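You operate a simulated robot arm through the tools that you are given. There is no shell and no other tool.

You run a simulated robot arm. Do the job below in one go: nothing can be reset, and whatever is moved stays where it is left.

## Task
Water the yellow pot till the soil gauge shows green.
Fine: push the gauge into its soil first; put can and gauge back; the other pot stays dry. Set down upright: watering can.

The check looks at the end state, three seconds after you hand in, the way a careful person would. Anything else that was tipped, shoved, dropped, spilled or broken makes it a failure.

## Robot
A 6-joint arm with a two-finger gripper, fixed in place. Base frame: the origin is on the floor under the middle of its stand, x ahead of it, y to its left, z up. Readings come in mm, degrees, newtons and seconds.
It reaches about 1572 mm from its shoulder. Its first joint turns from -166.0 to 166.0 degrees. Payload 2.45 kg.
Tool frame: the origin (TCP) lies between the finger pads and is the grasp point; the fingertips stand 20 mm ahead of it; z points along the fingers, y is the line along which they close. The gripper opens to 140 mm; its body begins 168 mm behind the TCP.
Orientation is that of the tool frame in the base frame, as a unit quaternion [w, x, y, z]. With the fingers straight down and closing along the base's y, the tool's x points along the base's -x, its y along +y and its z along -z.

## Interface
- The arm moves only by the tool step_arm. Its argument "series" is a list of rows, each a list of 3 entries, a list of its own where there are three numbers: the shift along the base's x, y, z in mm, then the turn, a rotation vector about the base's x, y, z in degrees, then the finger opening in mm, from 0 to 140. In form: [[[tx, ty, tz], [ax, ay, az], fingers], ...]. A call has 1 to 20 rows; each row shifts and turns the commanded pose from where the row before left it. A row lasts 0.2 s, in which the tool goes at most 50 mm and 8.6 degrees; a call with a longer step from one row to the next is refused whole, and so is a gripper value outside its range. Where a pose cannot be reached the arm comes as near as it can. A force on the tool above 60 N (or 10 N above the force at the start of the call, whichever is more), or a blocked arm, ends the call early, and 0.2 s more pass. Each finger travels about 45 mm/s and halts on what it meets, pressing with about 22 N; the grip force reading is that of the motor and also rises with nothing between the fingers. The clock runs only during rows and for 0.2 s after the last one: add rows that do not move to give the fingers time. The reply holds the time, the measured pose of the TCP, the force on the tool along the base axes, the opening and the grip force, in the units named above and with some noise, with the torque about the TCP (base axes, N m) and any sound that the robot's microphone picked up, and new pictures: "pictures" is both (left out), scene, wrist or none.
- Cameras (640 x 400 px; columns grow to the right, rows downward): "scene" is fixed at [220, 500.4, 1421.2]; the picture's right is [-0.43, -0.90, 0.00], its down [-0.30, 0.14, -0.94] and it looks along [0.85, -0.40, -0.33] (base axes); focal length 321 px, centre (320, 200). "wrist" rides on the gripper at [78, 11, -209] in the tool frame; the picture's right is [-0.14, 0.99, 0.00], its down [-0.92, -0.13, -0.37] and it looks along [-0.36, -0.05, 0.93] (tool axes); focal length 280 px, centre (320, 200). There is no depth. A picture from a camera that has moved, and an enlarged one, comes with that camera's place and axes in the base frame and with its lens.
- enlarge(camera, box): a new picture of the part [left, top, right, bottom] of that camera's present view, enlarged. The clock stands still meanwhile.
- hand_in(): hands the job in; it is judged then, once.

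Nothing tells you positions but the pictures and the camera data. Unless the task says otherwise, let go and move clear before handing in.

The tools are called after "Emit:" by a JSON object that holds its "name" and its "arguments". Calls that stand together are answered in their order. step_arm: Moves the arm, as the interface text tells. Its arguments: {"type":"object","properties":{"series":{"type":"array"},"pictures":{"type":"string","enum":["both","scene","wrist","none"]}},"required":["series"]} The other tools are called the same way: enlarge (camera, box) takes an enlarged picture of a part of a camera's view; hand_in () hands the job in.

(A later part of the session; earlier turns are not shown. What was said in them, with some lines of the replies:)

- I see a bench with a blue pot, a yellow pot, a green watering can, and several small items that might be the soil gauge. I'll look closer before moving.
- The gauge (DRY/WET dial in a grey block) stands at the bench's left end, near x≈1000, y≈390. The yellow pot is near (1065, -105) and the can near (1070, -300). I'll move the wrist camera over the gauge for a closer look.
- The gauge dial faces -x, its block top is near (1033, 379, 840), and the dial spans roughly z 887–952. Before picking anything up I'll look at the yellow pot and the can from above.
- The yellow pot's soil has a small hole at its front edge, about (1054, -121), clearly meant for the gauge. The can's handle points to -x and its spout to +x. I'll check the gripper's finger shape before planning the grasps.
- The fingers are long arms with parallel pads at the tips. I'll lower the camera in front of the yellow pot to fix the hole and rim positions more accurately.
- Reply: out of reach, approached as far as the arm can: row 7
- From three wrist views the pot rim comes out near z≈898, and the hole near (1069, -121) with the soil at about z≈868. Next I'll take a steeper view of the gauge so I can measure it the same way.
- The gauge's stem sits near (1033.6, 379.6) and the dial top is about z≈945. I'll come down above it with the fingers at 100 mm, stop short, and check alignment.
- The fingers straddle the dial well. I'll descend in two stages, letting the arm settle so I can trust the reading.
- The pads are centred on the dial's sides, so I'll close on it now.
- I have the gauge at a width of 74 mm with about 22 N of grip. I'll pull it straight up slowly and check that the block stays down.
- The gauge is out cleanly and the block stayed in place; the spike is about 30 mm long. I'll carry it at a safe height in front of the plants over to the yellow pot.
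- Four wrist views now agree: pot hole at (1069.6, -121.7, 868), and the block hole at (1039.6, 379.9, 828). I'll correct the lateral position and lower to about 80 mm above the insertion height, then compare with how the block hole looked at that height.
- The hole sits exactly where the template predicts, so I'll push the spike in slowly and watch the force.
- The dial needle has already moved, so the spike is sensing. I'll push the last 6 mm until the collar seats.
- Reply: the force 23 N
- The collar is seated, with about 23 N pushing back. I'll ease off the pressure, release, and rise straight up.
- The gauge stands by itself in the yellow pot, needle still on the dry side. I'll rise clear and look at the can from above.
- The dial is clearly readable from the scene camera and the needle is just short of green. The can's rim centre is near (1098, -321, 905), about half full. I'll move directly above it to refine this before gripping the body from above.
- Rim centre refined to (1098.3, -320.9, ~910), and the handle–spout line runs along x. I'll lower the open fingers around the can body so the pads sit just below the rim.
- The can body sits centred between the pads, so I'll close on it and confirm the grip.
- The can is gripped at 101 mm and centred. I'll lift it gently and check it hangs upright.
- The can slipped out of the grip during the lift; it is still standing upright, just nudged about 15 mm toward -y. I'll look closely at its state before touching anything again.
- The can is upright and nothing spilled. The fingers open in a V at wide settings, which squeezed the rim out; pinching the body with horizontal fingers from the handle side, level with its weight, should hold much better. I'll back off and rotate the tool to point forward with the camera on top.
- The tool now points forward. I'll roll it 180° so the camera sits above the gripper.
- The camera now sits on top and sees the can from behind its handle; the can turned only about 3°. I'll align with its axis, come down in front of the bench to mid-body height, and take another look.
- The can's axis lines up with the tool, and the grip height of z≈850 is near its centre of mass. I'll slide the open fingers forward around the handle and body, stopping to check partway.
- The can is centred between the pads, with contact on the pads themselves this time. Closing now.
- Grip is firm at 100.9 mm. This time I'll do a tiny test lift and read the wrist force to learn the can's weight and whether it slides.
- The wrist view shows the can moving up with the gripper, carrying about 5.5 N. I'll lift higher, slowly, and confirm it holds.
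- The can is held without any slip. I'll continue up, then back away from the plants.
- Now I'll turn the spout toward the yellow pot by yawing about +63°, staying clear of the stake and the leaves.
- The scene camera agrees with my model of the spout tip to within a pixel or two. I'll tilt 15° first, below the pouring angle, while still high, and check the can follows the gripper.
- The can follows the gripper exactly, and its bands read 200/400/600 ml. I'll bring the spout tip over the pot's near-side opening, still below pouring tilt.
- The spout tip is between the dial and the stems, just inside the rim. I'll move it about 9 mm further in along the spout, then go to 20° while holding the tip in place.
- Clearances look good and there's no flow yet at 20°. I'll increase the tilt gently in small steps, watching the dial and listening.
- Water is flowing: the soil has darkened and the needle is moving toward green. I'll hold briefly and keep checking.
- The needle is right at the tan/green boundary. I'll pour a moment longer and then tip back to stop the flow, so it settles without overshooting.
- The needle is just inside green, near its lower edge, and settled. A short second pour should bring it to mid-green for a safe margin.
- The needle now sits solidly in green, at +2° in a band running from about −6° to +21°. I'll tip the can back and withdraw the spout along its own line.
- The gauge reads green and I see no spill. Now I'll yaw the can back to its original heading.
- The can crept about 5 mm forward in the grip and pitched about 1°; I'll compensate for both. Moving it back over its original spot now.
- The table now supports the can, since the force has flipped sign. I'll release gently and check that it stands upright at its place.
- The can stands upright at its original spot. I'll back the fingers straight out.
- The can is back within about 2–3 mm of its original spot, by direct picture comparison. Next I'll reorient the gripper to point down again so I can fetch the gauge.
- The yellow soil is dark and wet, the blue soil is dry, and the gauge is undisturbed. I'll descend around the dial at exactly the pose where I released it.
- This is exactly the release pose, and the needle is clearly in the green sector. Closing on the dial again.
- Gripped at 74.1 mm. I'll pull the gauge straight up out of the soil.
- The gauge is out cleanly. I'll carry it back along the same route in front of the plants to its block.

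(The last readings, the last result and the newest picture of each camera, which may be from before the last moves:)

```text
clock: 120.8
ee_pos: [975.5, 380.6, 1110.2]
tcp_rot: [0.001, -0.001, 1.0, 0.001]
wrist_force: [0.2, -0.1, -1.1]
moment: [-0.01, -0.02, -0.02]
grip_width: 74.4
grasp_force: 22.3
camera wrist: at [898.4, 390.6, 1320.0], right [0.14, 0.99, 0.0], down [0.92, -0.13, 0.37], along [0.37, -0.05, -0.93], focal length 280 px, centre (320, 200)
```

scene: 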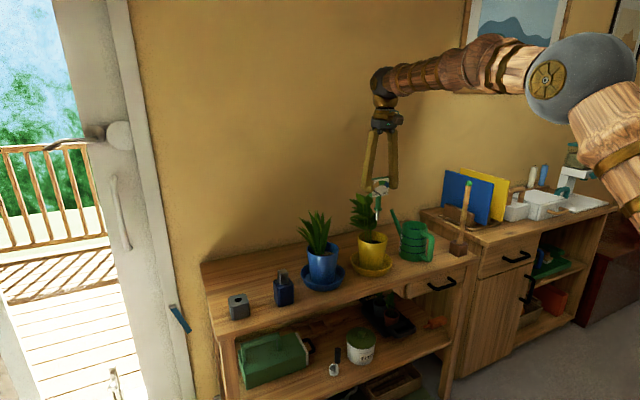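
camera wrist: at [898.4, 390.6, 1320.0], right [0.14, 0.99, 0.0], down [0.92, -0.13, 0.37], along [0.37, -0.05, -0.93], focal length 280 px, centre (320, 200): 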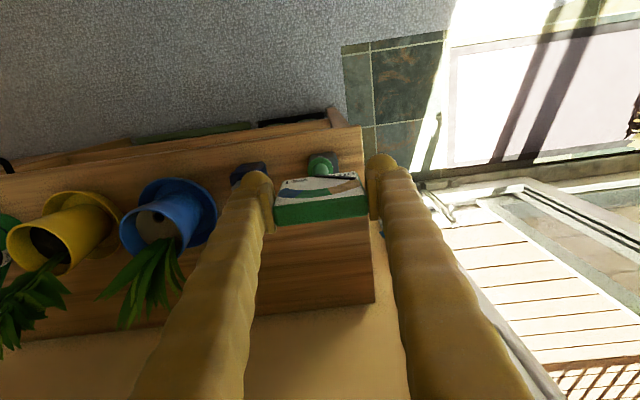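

Emit:
{"name": "step_arm", "arguments": {"series": [[[20.6, -0.2, -35], [0, 0, 0], 50], [[20.6, -0.2, -38], [0, 0, 0], 50], [[20.5, 0, -38], [0, 0, 0], 50], [[0, 0, 0], [0, 0, 0], 50], [[0, 0, 0], [0, 0, 0], 50], [[0, 0, 0], [0, 0, 0], 50]]}}

Emit:
{"name": "enlarge", "arguments": {"camera": "wrist", "box": [240, 100, 400, 220]}}

Emit:
{"name": "enlarge", "arguments": {"camera": "scene", "box": [180, 200, 320, 330]}}

```text
clock: 122.2
ee_pos: [1037.8, 378.3, 999.1]
tcp_rot: [0.001, 0.0, 1.0, 0.001]
wrist_force: [-0.6, 0.5, 0.0]
moment: [-0.05, -0.05, -0.01]
grip_width: 74.2
grasp_force: 22.1
camera wrist: at [960.7, 389.2, 1208.4], right [0.14, 0.99, 0.0], down [0.92, -0.13, 0.37], along [0.37, -0.05, -0.93], focal length 280 px, centre (320, 200)
```

scene: 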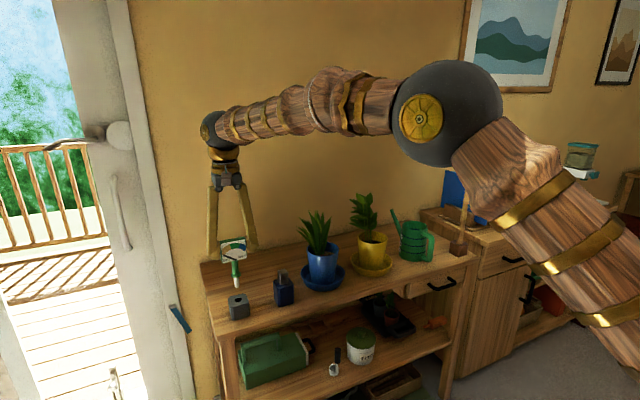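
wrist: 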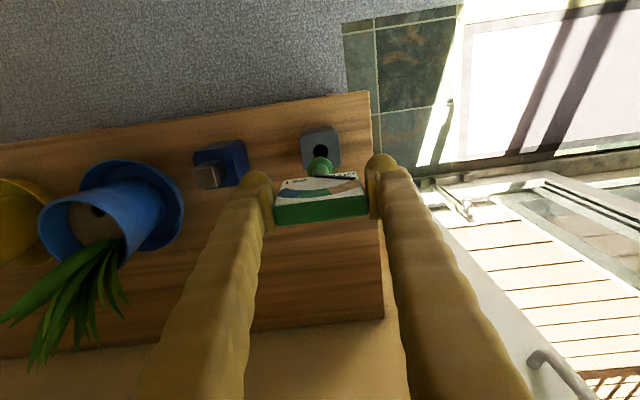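

```text
3.33 times, centred on (320, 160) of wrist
camera zoom: at [960.7, 389.2, 1208.4], right [0.14, 0.99, 0.0], down [0.92, -0.13, 0.37], along [0.37, -0.05, -0.93], focal length 935 px, centre (320, 333)
```

zoom: 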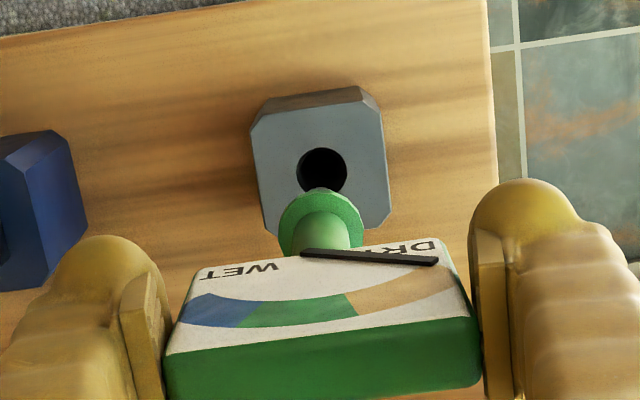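

```text
3.08 times, centred on (250, 265) of scene
camera zoom: at [220.0, 500.4, 1421.2], right [-0.43, -0.9, 0.0], down [-0.3, 0.14, -0.94], along [0.85, -0.4, -0.33], focal length 988 px, centre (535, 0)
```

zoom: 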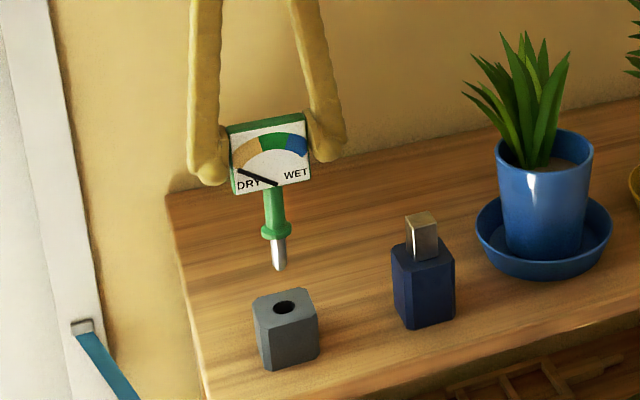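

The hole lines up with the template within 2 px. I'll make the small correction and lower in stages.

Emit:
{"name": "step_arm", "arguments": {"series": [[[-0.5, 0.9, -15], [0, 0, 0], 50], [[0, 0, -15], [0, 0, 0], 50], [[0, 0, -8], [0, 0, 0], 50], [[0, 0, 0], [0, 0, 0], 50], [[0, 0, 0], [0, 0, 0], 50]], "pictures": "wrist"}}

Emit:
{"name": "enlarge", "arguments": {"camera": "wrist", "box": [270, 110, 370, 180]}}

Emit:
{"name": "enlarge", "arguments": {"camera": "scene", "box": [200, 220, 280, 320]}}

```text
clock: 123.4
ee_pos: [1038.7, 381.1, 961.3]
tcp_rot: [0.0, 0.0, 1.0, 0.0]
wrist_force: [0.3, -0.4, -1.0]
moment: [0.01, 0.04, 0.02]
grip_width: 74.1
grasp_force: 21.8
camera wrist: at [960.6, 390.3, 1171.0], right [0.14, 0.99, 0.0], down [0.92, -0.13, 0.37], along [0.37, -0.05, -0.93], focal length 280 px, centre (320, 200)
```

wrist: 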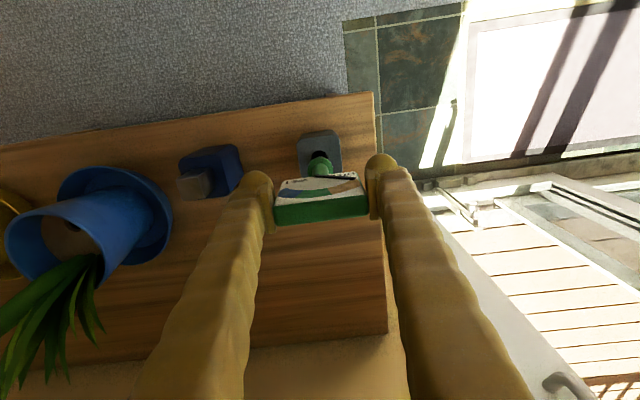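

```text
5.71 times, centred on (320, 145) of wrist
camera zoom: at [960.6, 390.3, 1171.0], right [0.14, 0.99, 0.0], down [0.92, -0.13, 0.37], along [0.37, -0.05, -0.93], focal length 1602 px, centre (320, 514)
```

zoom: 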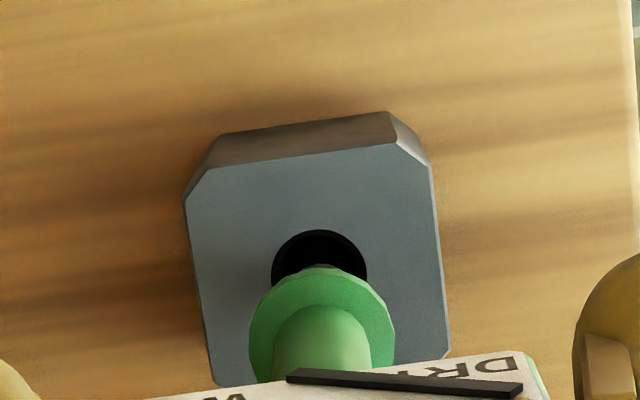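

```text
4.00 times, centred on (240, 270) of scene
camera zoom: at [220.0, 500.4, 1421.2], right [-0.43, -0.9, 0.0], down [-0.3, 0.14, -0.94], along [0.85, -0.4, -0.33], focal length 1284 px, centre (640, -80)
```

zoom: 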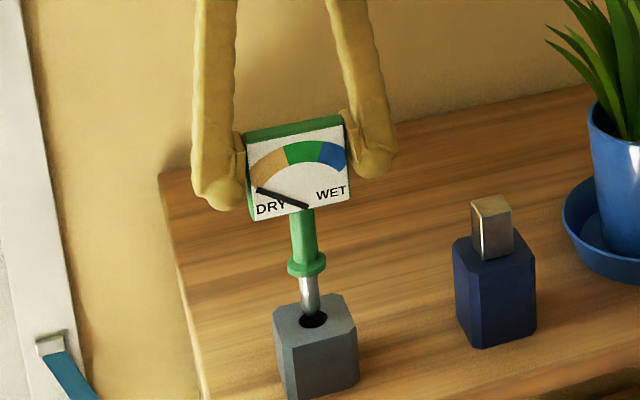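

The spike is right over the block's hole. Lowering gently while watching the force.

Emit:
{"name": "step_arm", "arguments": {"series": [[[0, 0, -8], [0, 0, 0], 50], [[0, 0, -8], [0, 0, 0], 50], [[0, 0, -8], [0, 0, 0], 50], [[0, 0, -8], [0, 0, 0], 50], [[0, 0, -5], [0, 0, 0], 50], [[0, 0, -2], [0, 0, 0], 50], [[0, 0, 0], [0, 0, 0], 50]]}}

Emit:
{"name": "enlarge", "arguments": {"camera": "scene", "box": [200, 220, 280, 320]}}

Emit:
{"name": "enlarge", "arguments": {"camera": "wrist", "box": [220, 100, 420, 240]}}

```text
clock: 125.0
ee_pos: [1038.2, 379.5, 922.1]
tcp_rot: [0.001, 0.001, 1.0, 0.0]
wrist_force: [0.4, -1.7, -0.9]
moment: [0.04, 0.02, 0.04]
grip_width: 74.3
grasp_force: 22.0
camera wrist: at [960.5, 389.6, 1131.7], right [0.14, 0.99, 0.0], down [0.92, -0.13, 0.37], along [0.37, -0.05, -0.93], focal length 280 px, centre (320, 200)
```

scene: 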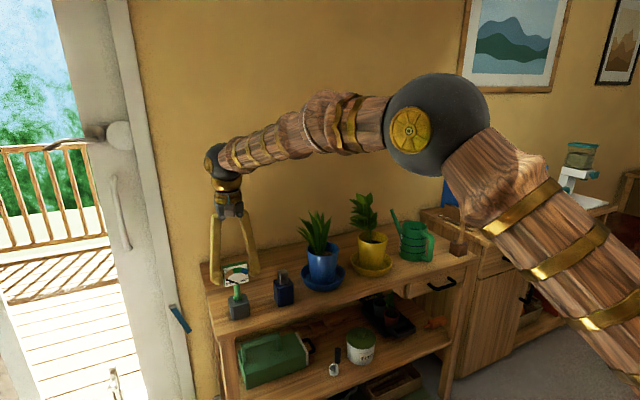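
wrist: 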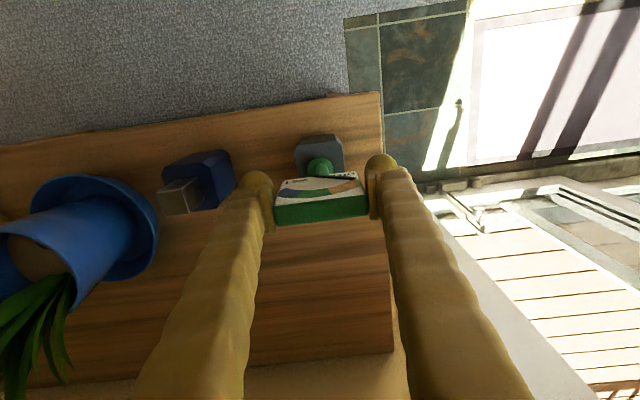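

```text
4.00 times, centred on (240, 270) of scene
camera zoom: at [220.0, 500.4, 1421.2], right [-0.43, -0.9, 0.0], down [-0.3, 0.14, -0.94], along [0.85, -0.4, -0.33], focal length 1284 px, centre (640, -80)
```

zoom: 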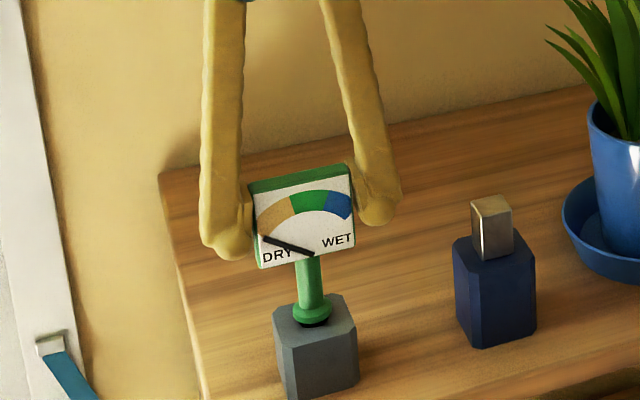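

```text
2.86 times, centred on (320, 170) of wrist
camera zoom: at [960.5, 389.6, 1131.7], right [0.14, 0.99, 0.0], down [0.92, -0.13, 0.37], along [0.37, -0.05, -0.93], focal length 801 px, centre (320, 286)
```

zoom: 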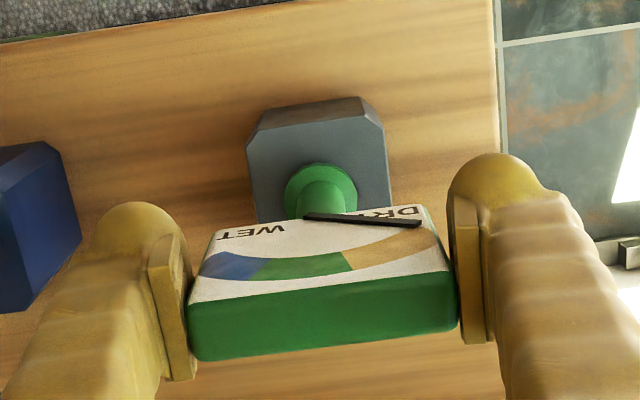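

Emit:
{"name": "step_arm", "arguments": {"series": [[[0, 0, -1.5], [0, 0, 0], 50], [[0, 0, -1.5], [0, 0, 0], 50], [[0, 0, -1.2], [0, 0, 0], 50], [[0, 0, 0], [0, 0, 0], 50], [[0, 0, 0], [0, 0, 0], 50]], "pictures": "none"}}

Emit:
{"name": "enlarge", "arguments": {"camera": "scene", "box": [200, 220, 280, 320]}}

```text
clock: 126.2
ee_pos: [1039.3, 380.7, 917.3]
tcp_rot: [0.001, 0.001, 1.0, 0.0]
wrist_force: [-0.5, -0.1, -0.7]
moment: [0.01, 0.01, 0.02]
grip_width: 74.4
grasp_force: 21.9
```

```text
4.00 times, centred on (240, 270) of scene
camera zoom: at [220.0, 500.4, 1421.2], right [-0.43, -0.9, 0.0], down [-0.3, 0.14, -0.94], along [0.85, -0.4, -0.33], focal length 1284 px, centre (640, -80)
```

zoom: 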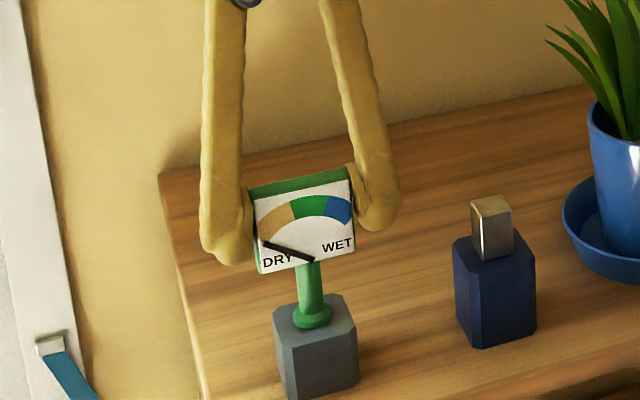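

Emit:
{"name": "step_arm", "arguments": {"series": [[[0, 0, -0.8], [0, 0, 0], 50], [[0, 0, 0], [0, 0, 0], 50]], "pictures": "none"}}

Emit:
{"name": "step_arm", "arguments": {"series": [[[0, 0, -0.8], [0, 0, 0], 50], [[0, 0, 0], [0, 0, 0], 50]], "pictures": "wrist"}}

```text
clock: 126.8
ee_pos: [1039.6, 378.6, 915.3]
tcp_rot: [0.001, 0.0, 1.0, 0.0]
wrist_force: [-0.9, -0.3, -0.3]
moment: [-0.01, 0.07, 0.02]
grip_width: 74.1
grasp_force: 22.0
```

```text
clock: 127.4
ee_pos: [1039.8, 379.8, 916.6]
tcp_rot: [0.001, 0.0, 1.0, -0.001]
wrist_force: [-4.8, -4.4, 6.7]
moment: [-0.29, 0.39, -0.01]
grip_width: 74.5
grasp_force: 21.3
camera wrist: at [961.2, 389.7, 1126.3], right [0.14, 0.99, 0.0], down [0.92, -0.13, 0.37], along [0.37, -0.05, -0.93], focal length 280 px, centre (320, 200)
```

wrist: 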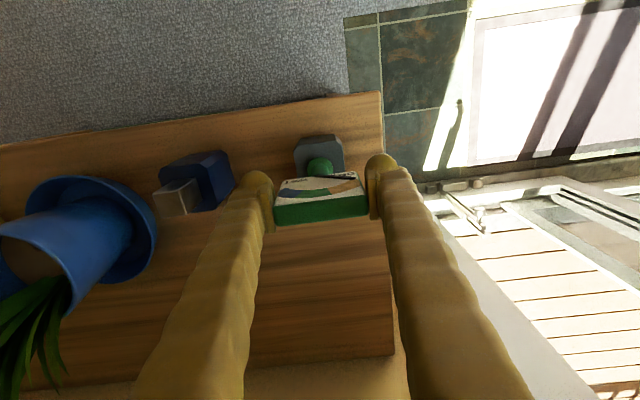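

The collar is seated on the block. I'll ease off the pressure and release.

Emit:
{"name": "step_arm", "arguments": {"series": [[[-0.4, 0, 0.8], [0, 0, 0], 50], [[0, 0, 0], [0, 0, 0], 50], [[0, 0, 0], [0, 0, 0], 76], [[0, 0, 0], [0, 0, 0], 80], [[0, 0, 0], [0, 0, 0], 86], [[0, 0, 0], [0, 0, 0], 94], [[0, 0, 0], [0, 0, 0], 100], [[0, 0, 0], [0, 0, 0], 100]]}}

Emit:
{"name": "enlarge", "arguments": {"camera": "scene", "box": [200, 220, 280, 320]}}

Emit:
{"name": "enlarge", "arguments": {"camera": "wrist", "box": [220, 100, 420, 240]}}

```text
clock: 129.2
ee_pos: [1039.8, 379.3, 916.8]
tcp_rot: [0.001, 0.0, 1.0, 0.0]
wrist_force: [0.2, 0.1, 0.0]
moment: [0.01, -0.01, 0.0]
grip_width: 100.4
grasp_force: 0.1
camera wrist: at [960.5, 389.7, 1126.9], right [0.14, 0.99, 0.0], down [0.92, -0.13, 0.37], along [0.37, -0.05, -0.93], focal length 280 px, centre (320, 200)
```

scene: 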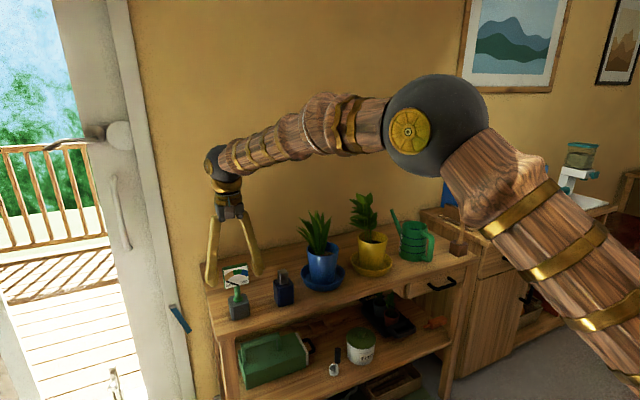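
wrist: 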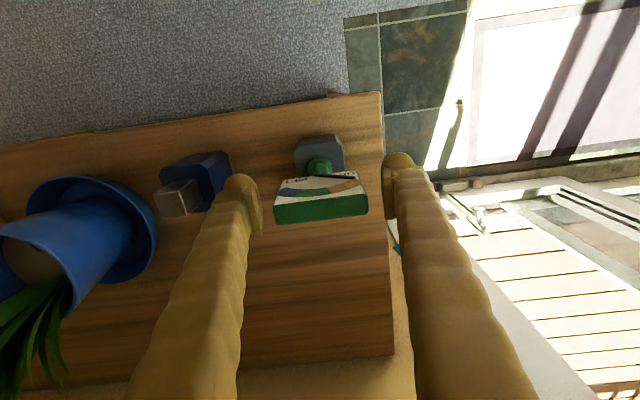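

```text
4.00 times, centred on (240, 270) of scene
camera zoom: at [220.0, 500.4, 1421.2], right [-0.43, -0.9, 0.0], down [-0.3, 0.14, -0.94], along [0.85, -0.4, -0.33], focal length 1284 px, centre (640, -80)
```

zoom: 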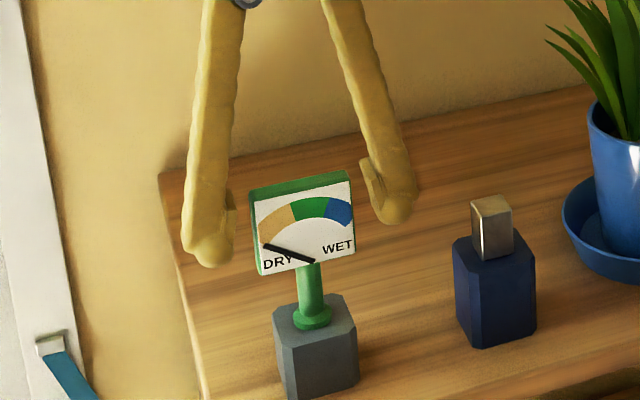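

```text
2.86 times, centred on (320, 170) of wrist
camera zoom: at [960.5, 389.7, 1126.9], right [0.14, 0.99, 0.0], down [0.92, -0.13, 0.37], along [0.37, -0.05, -0.93], focal length 801 px, centre (320, 286)
```

zoom: 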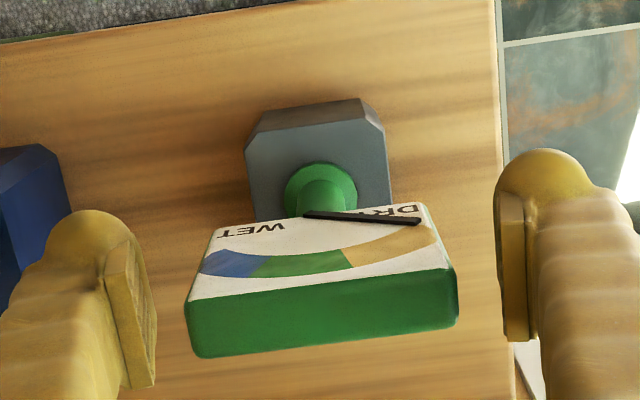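

The gauge is back in its block, matching the original picture. I'll rise straight up, move clear, and inspect everything.

Emit:
{"name": "step_arm", "arguments": {"series": [[[0, 0, 15], [0, 0, 0], 100], [[0, 0, 30], [0, 0, 0], 100], [[0, 0, 45], [0, 0, 0], 100], [[0, 0, 45], [0, 0, 0], 100], [[0, 0, 45], [0, 0, 0], 100], [[0, 0, 45], [0, 0, 0], 100], [[-20, -20, 35], [0, 0, 0], 100], [[-32, -32, 10], [0, 0, 0], 120], [[-33, -32, 10], [0, 0, 0], 140], [[-33, -32, 10], [0, 0, 0], 140], [[-33, -32, 5], [0, 0, 0], 140], [[-33, -32, 0], [0, 0, 0], 140], [[-33, -32, 0], [0, 0, 0], 140], [[-33, -32, 0], [0, 0, 0], 140], [[-33, -32, 0], [0, 0, 0], 140], [[-33, -32, 0], [0, 0, 0], 140], [[-30, -18, 0], [0, 0, 0], 140], [[0, 0, 0], [0, 0, 0], 140], [[0, 0, 0], [0, 0, 0], 140]]}}

Emit:
{"name": "enlarge", "arguments": {"camera": "scene", "box": [200, 170, 360, 330]}}

Emit:
{"name": "enlarge", "arguments": {"camera": "scene", "box": [340, 160, 500, 300]}}

Emit:
{"name": "enlarge", "arguments": {"camera": "wrist", "box": [200, 150, 480, 340]}}

```text
clock: 133.2
ee_pos: [692.5, 54.3, 1213.5]
tcp_rot: [0.001, 0.0, 1.0, 0.002]
wrist_force: [0.0, 0.6, -0.8]
moment: [0.02, -0.01, -0.01]
grip_width: 140.1
grasp_force: 0.0
camera wrist: at [613.7, 64.0, 1423.0], right [0.14, 0.99, 0.0], down [0.92, -0.13, 0.37], along [0.37, -0.05, -0.93], focal length 280 px, centre (320, 200)
```

scene: 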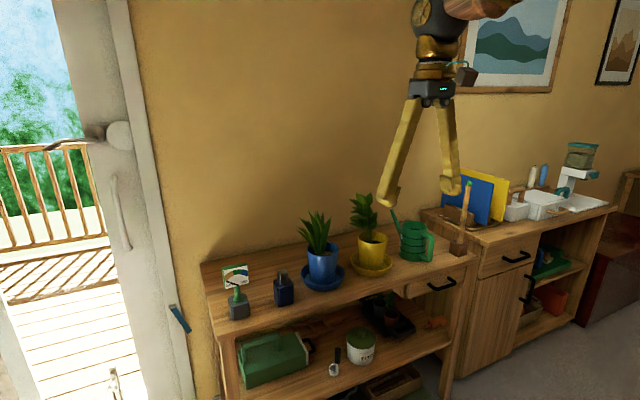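
wrist: 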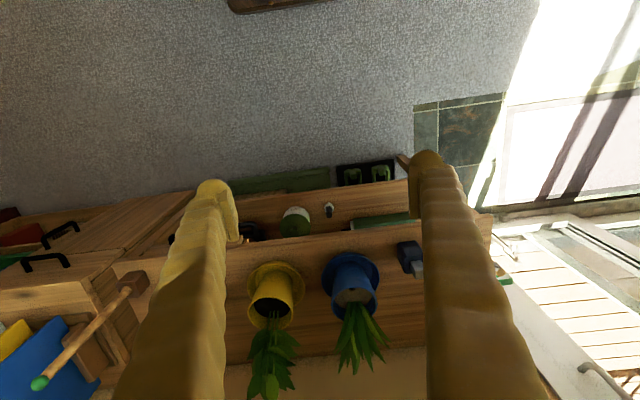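

```text
2.50 times, centred on (280, 250) of scene
camera zoom: at [220.0, 500.4, 1421.2], right [-0.43, -0.9, 0.0], down [-0.3, 0.14, -0.94], along [0.85, -0.4, -0.33], focal length 803 px, centre (420, 75)
```

zoom: 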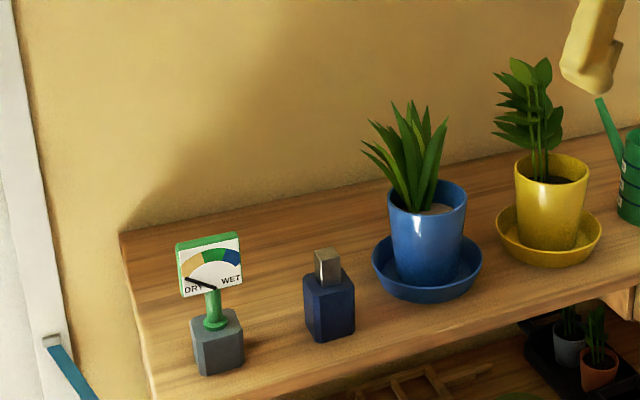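

```text
2.86 times, centred on (420, 230) of scene
camera zoom: at [220.0, 500.4, 1421.2], right [-0.43, -0.9, 0.0], down [-0.3, 0.14, -0.94], along [0.85, -0.4, -0.33], focal length 917 px, centre (34, 114)
```

zoom: 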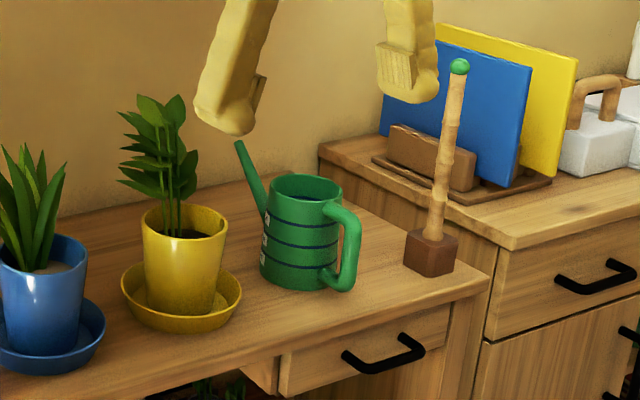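

```text
2.11 times, centred on (340, 245) of wrist
camera zoom: at [613.7, 64.0, 1423.0], right [0.14, 0.99, 0.0], down [0.92, -0.13, 0.37], along [0.37, -0.05, -0.93], focal length 590 px, centre (278, 105)
```

zoom: 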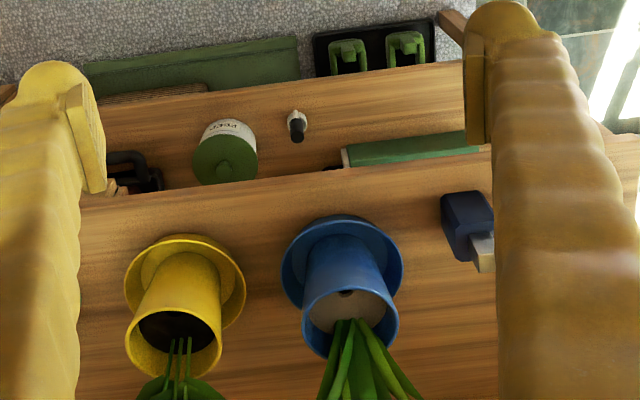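

Every object matches its starting picture: gauge in its block, can upright in its place, blue pot dry, yellow soil wet with the gauge having read green, no spill visible, and the arm clear. Handing in now.

Emit:
{"name": "hand_in", "arguments": {}}

```text
The job is handed in.
```

The yellow pot is watered and the job is handed in. While the soil gauge was in its soil, the needle settled in the green band.

- **Gauge:** it was pushed into the yellow pot's soil before any water was poured. Afterwards it went back into its block, and the pictures match the start.
- **Watering can:** it is upright within about 2–3 mm of where it started. My first grip on it slipped and nudged it about 15 mm while it stayed standing, so I changed the grip and put it back in place.
- **Blue pot:** its soil is still dry.
- **Surroundings:** I saw no spills, and nothing else on the bench looks moved in the final pictures. The gripper is empty and the arm is clear of the bench.
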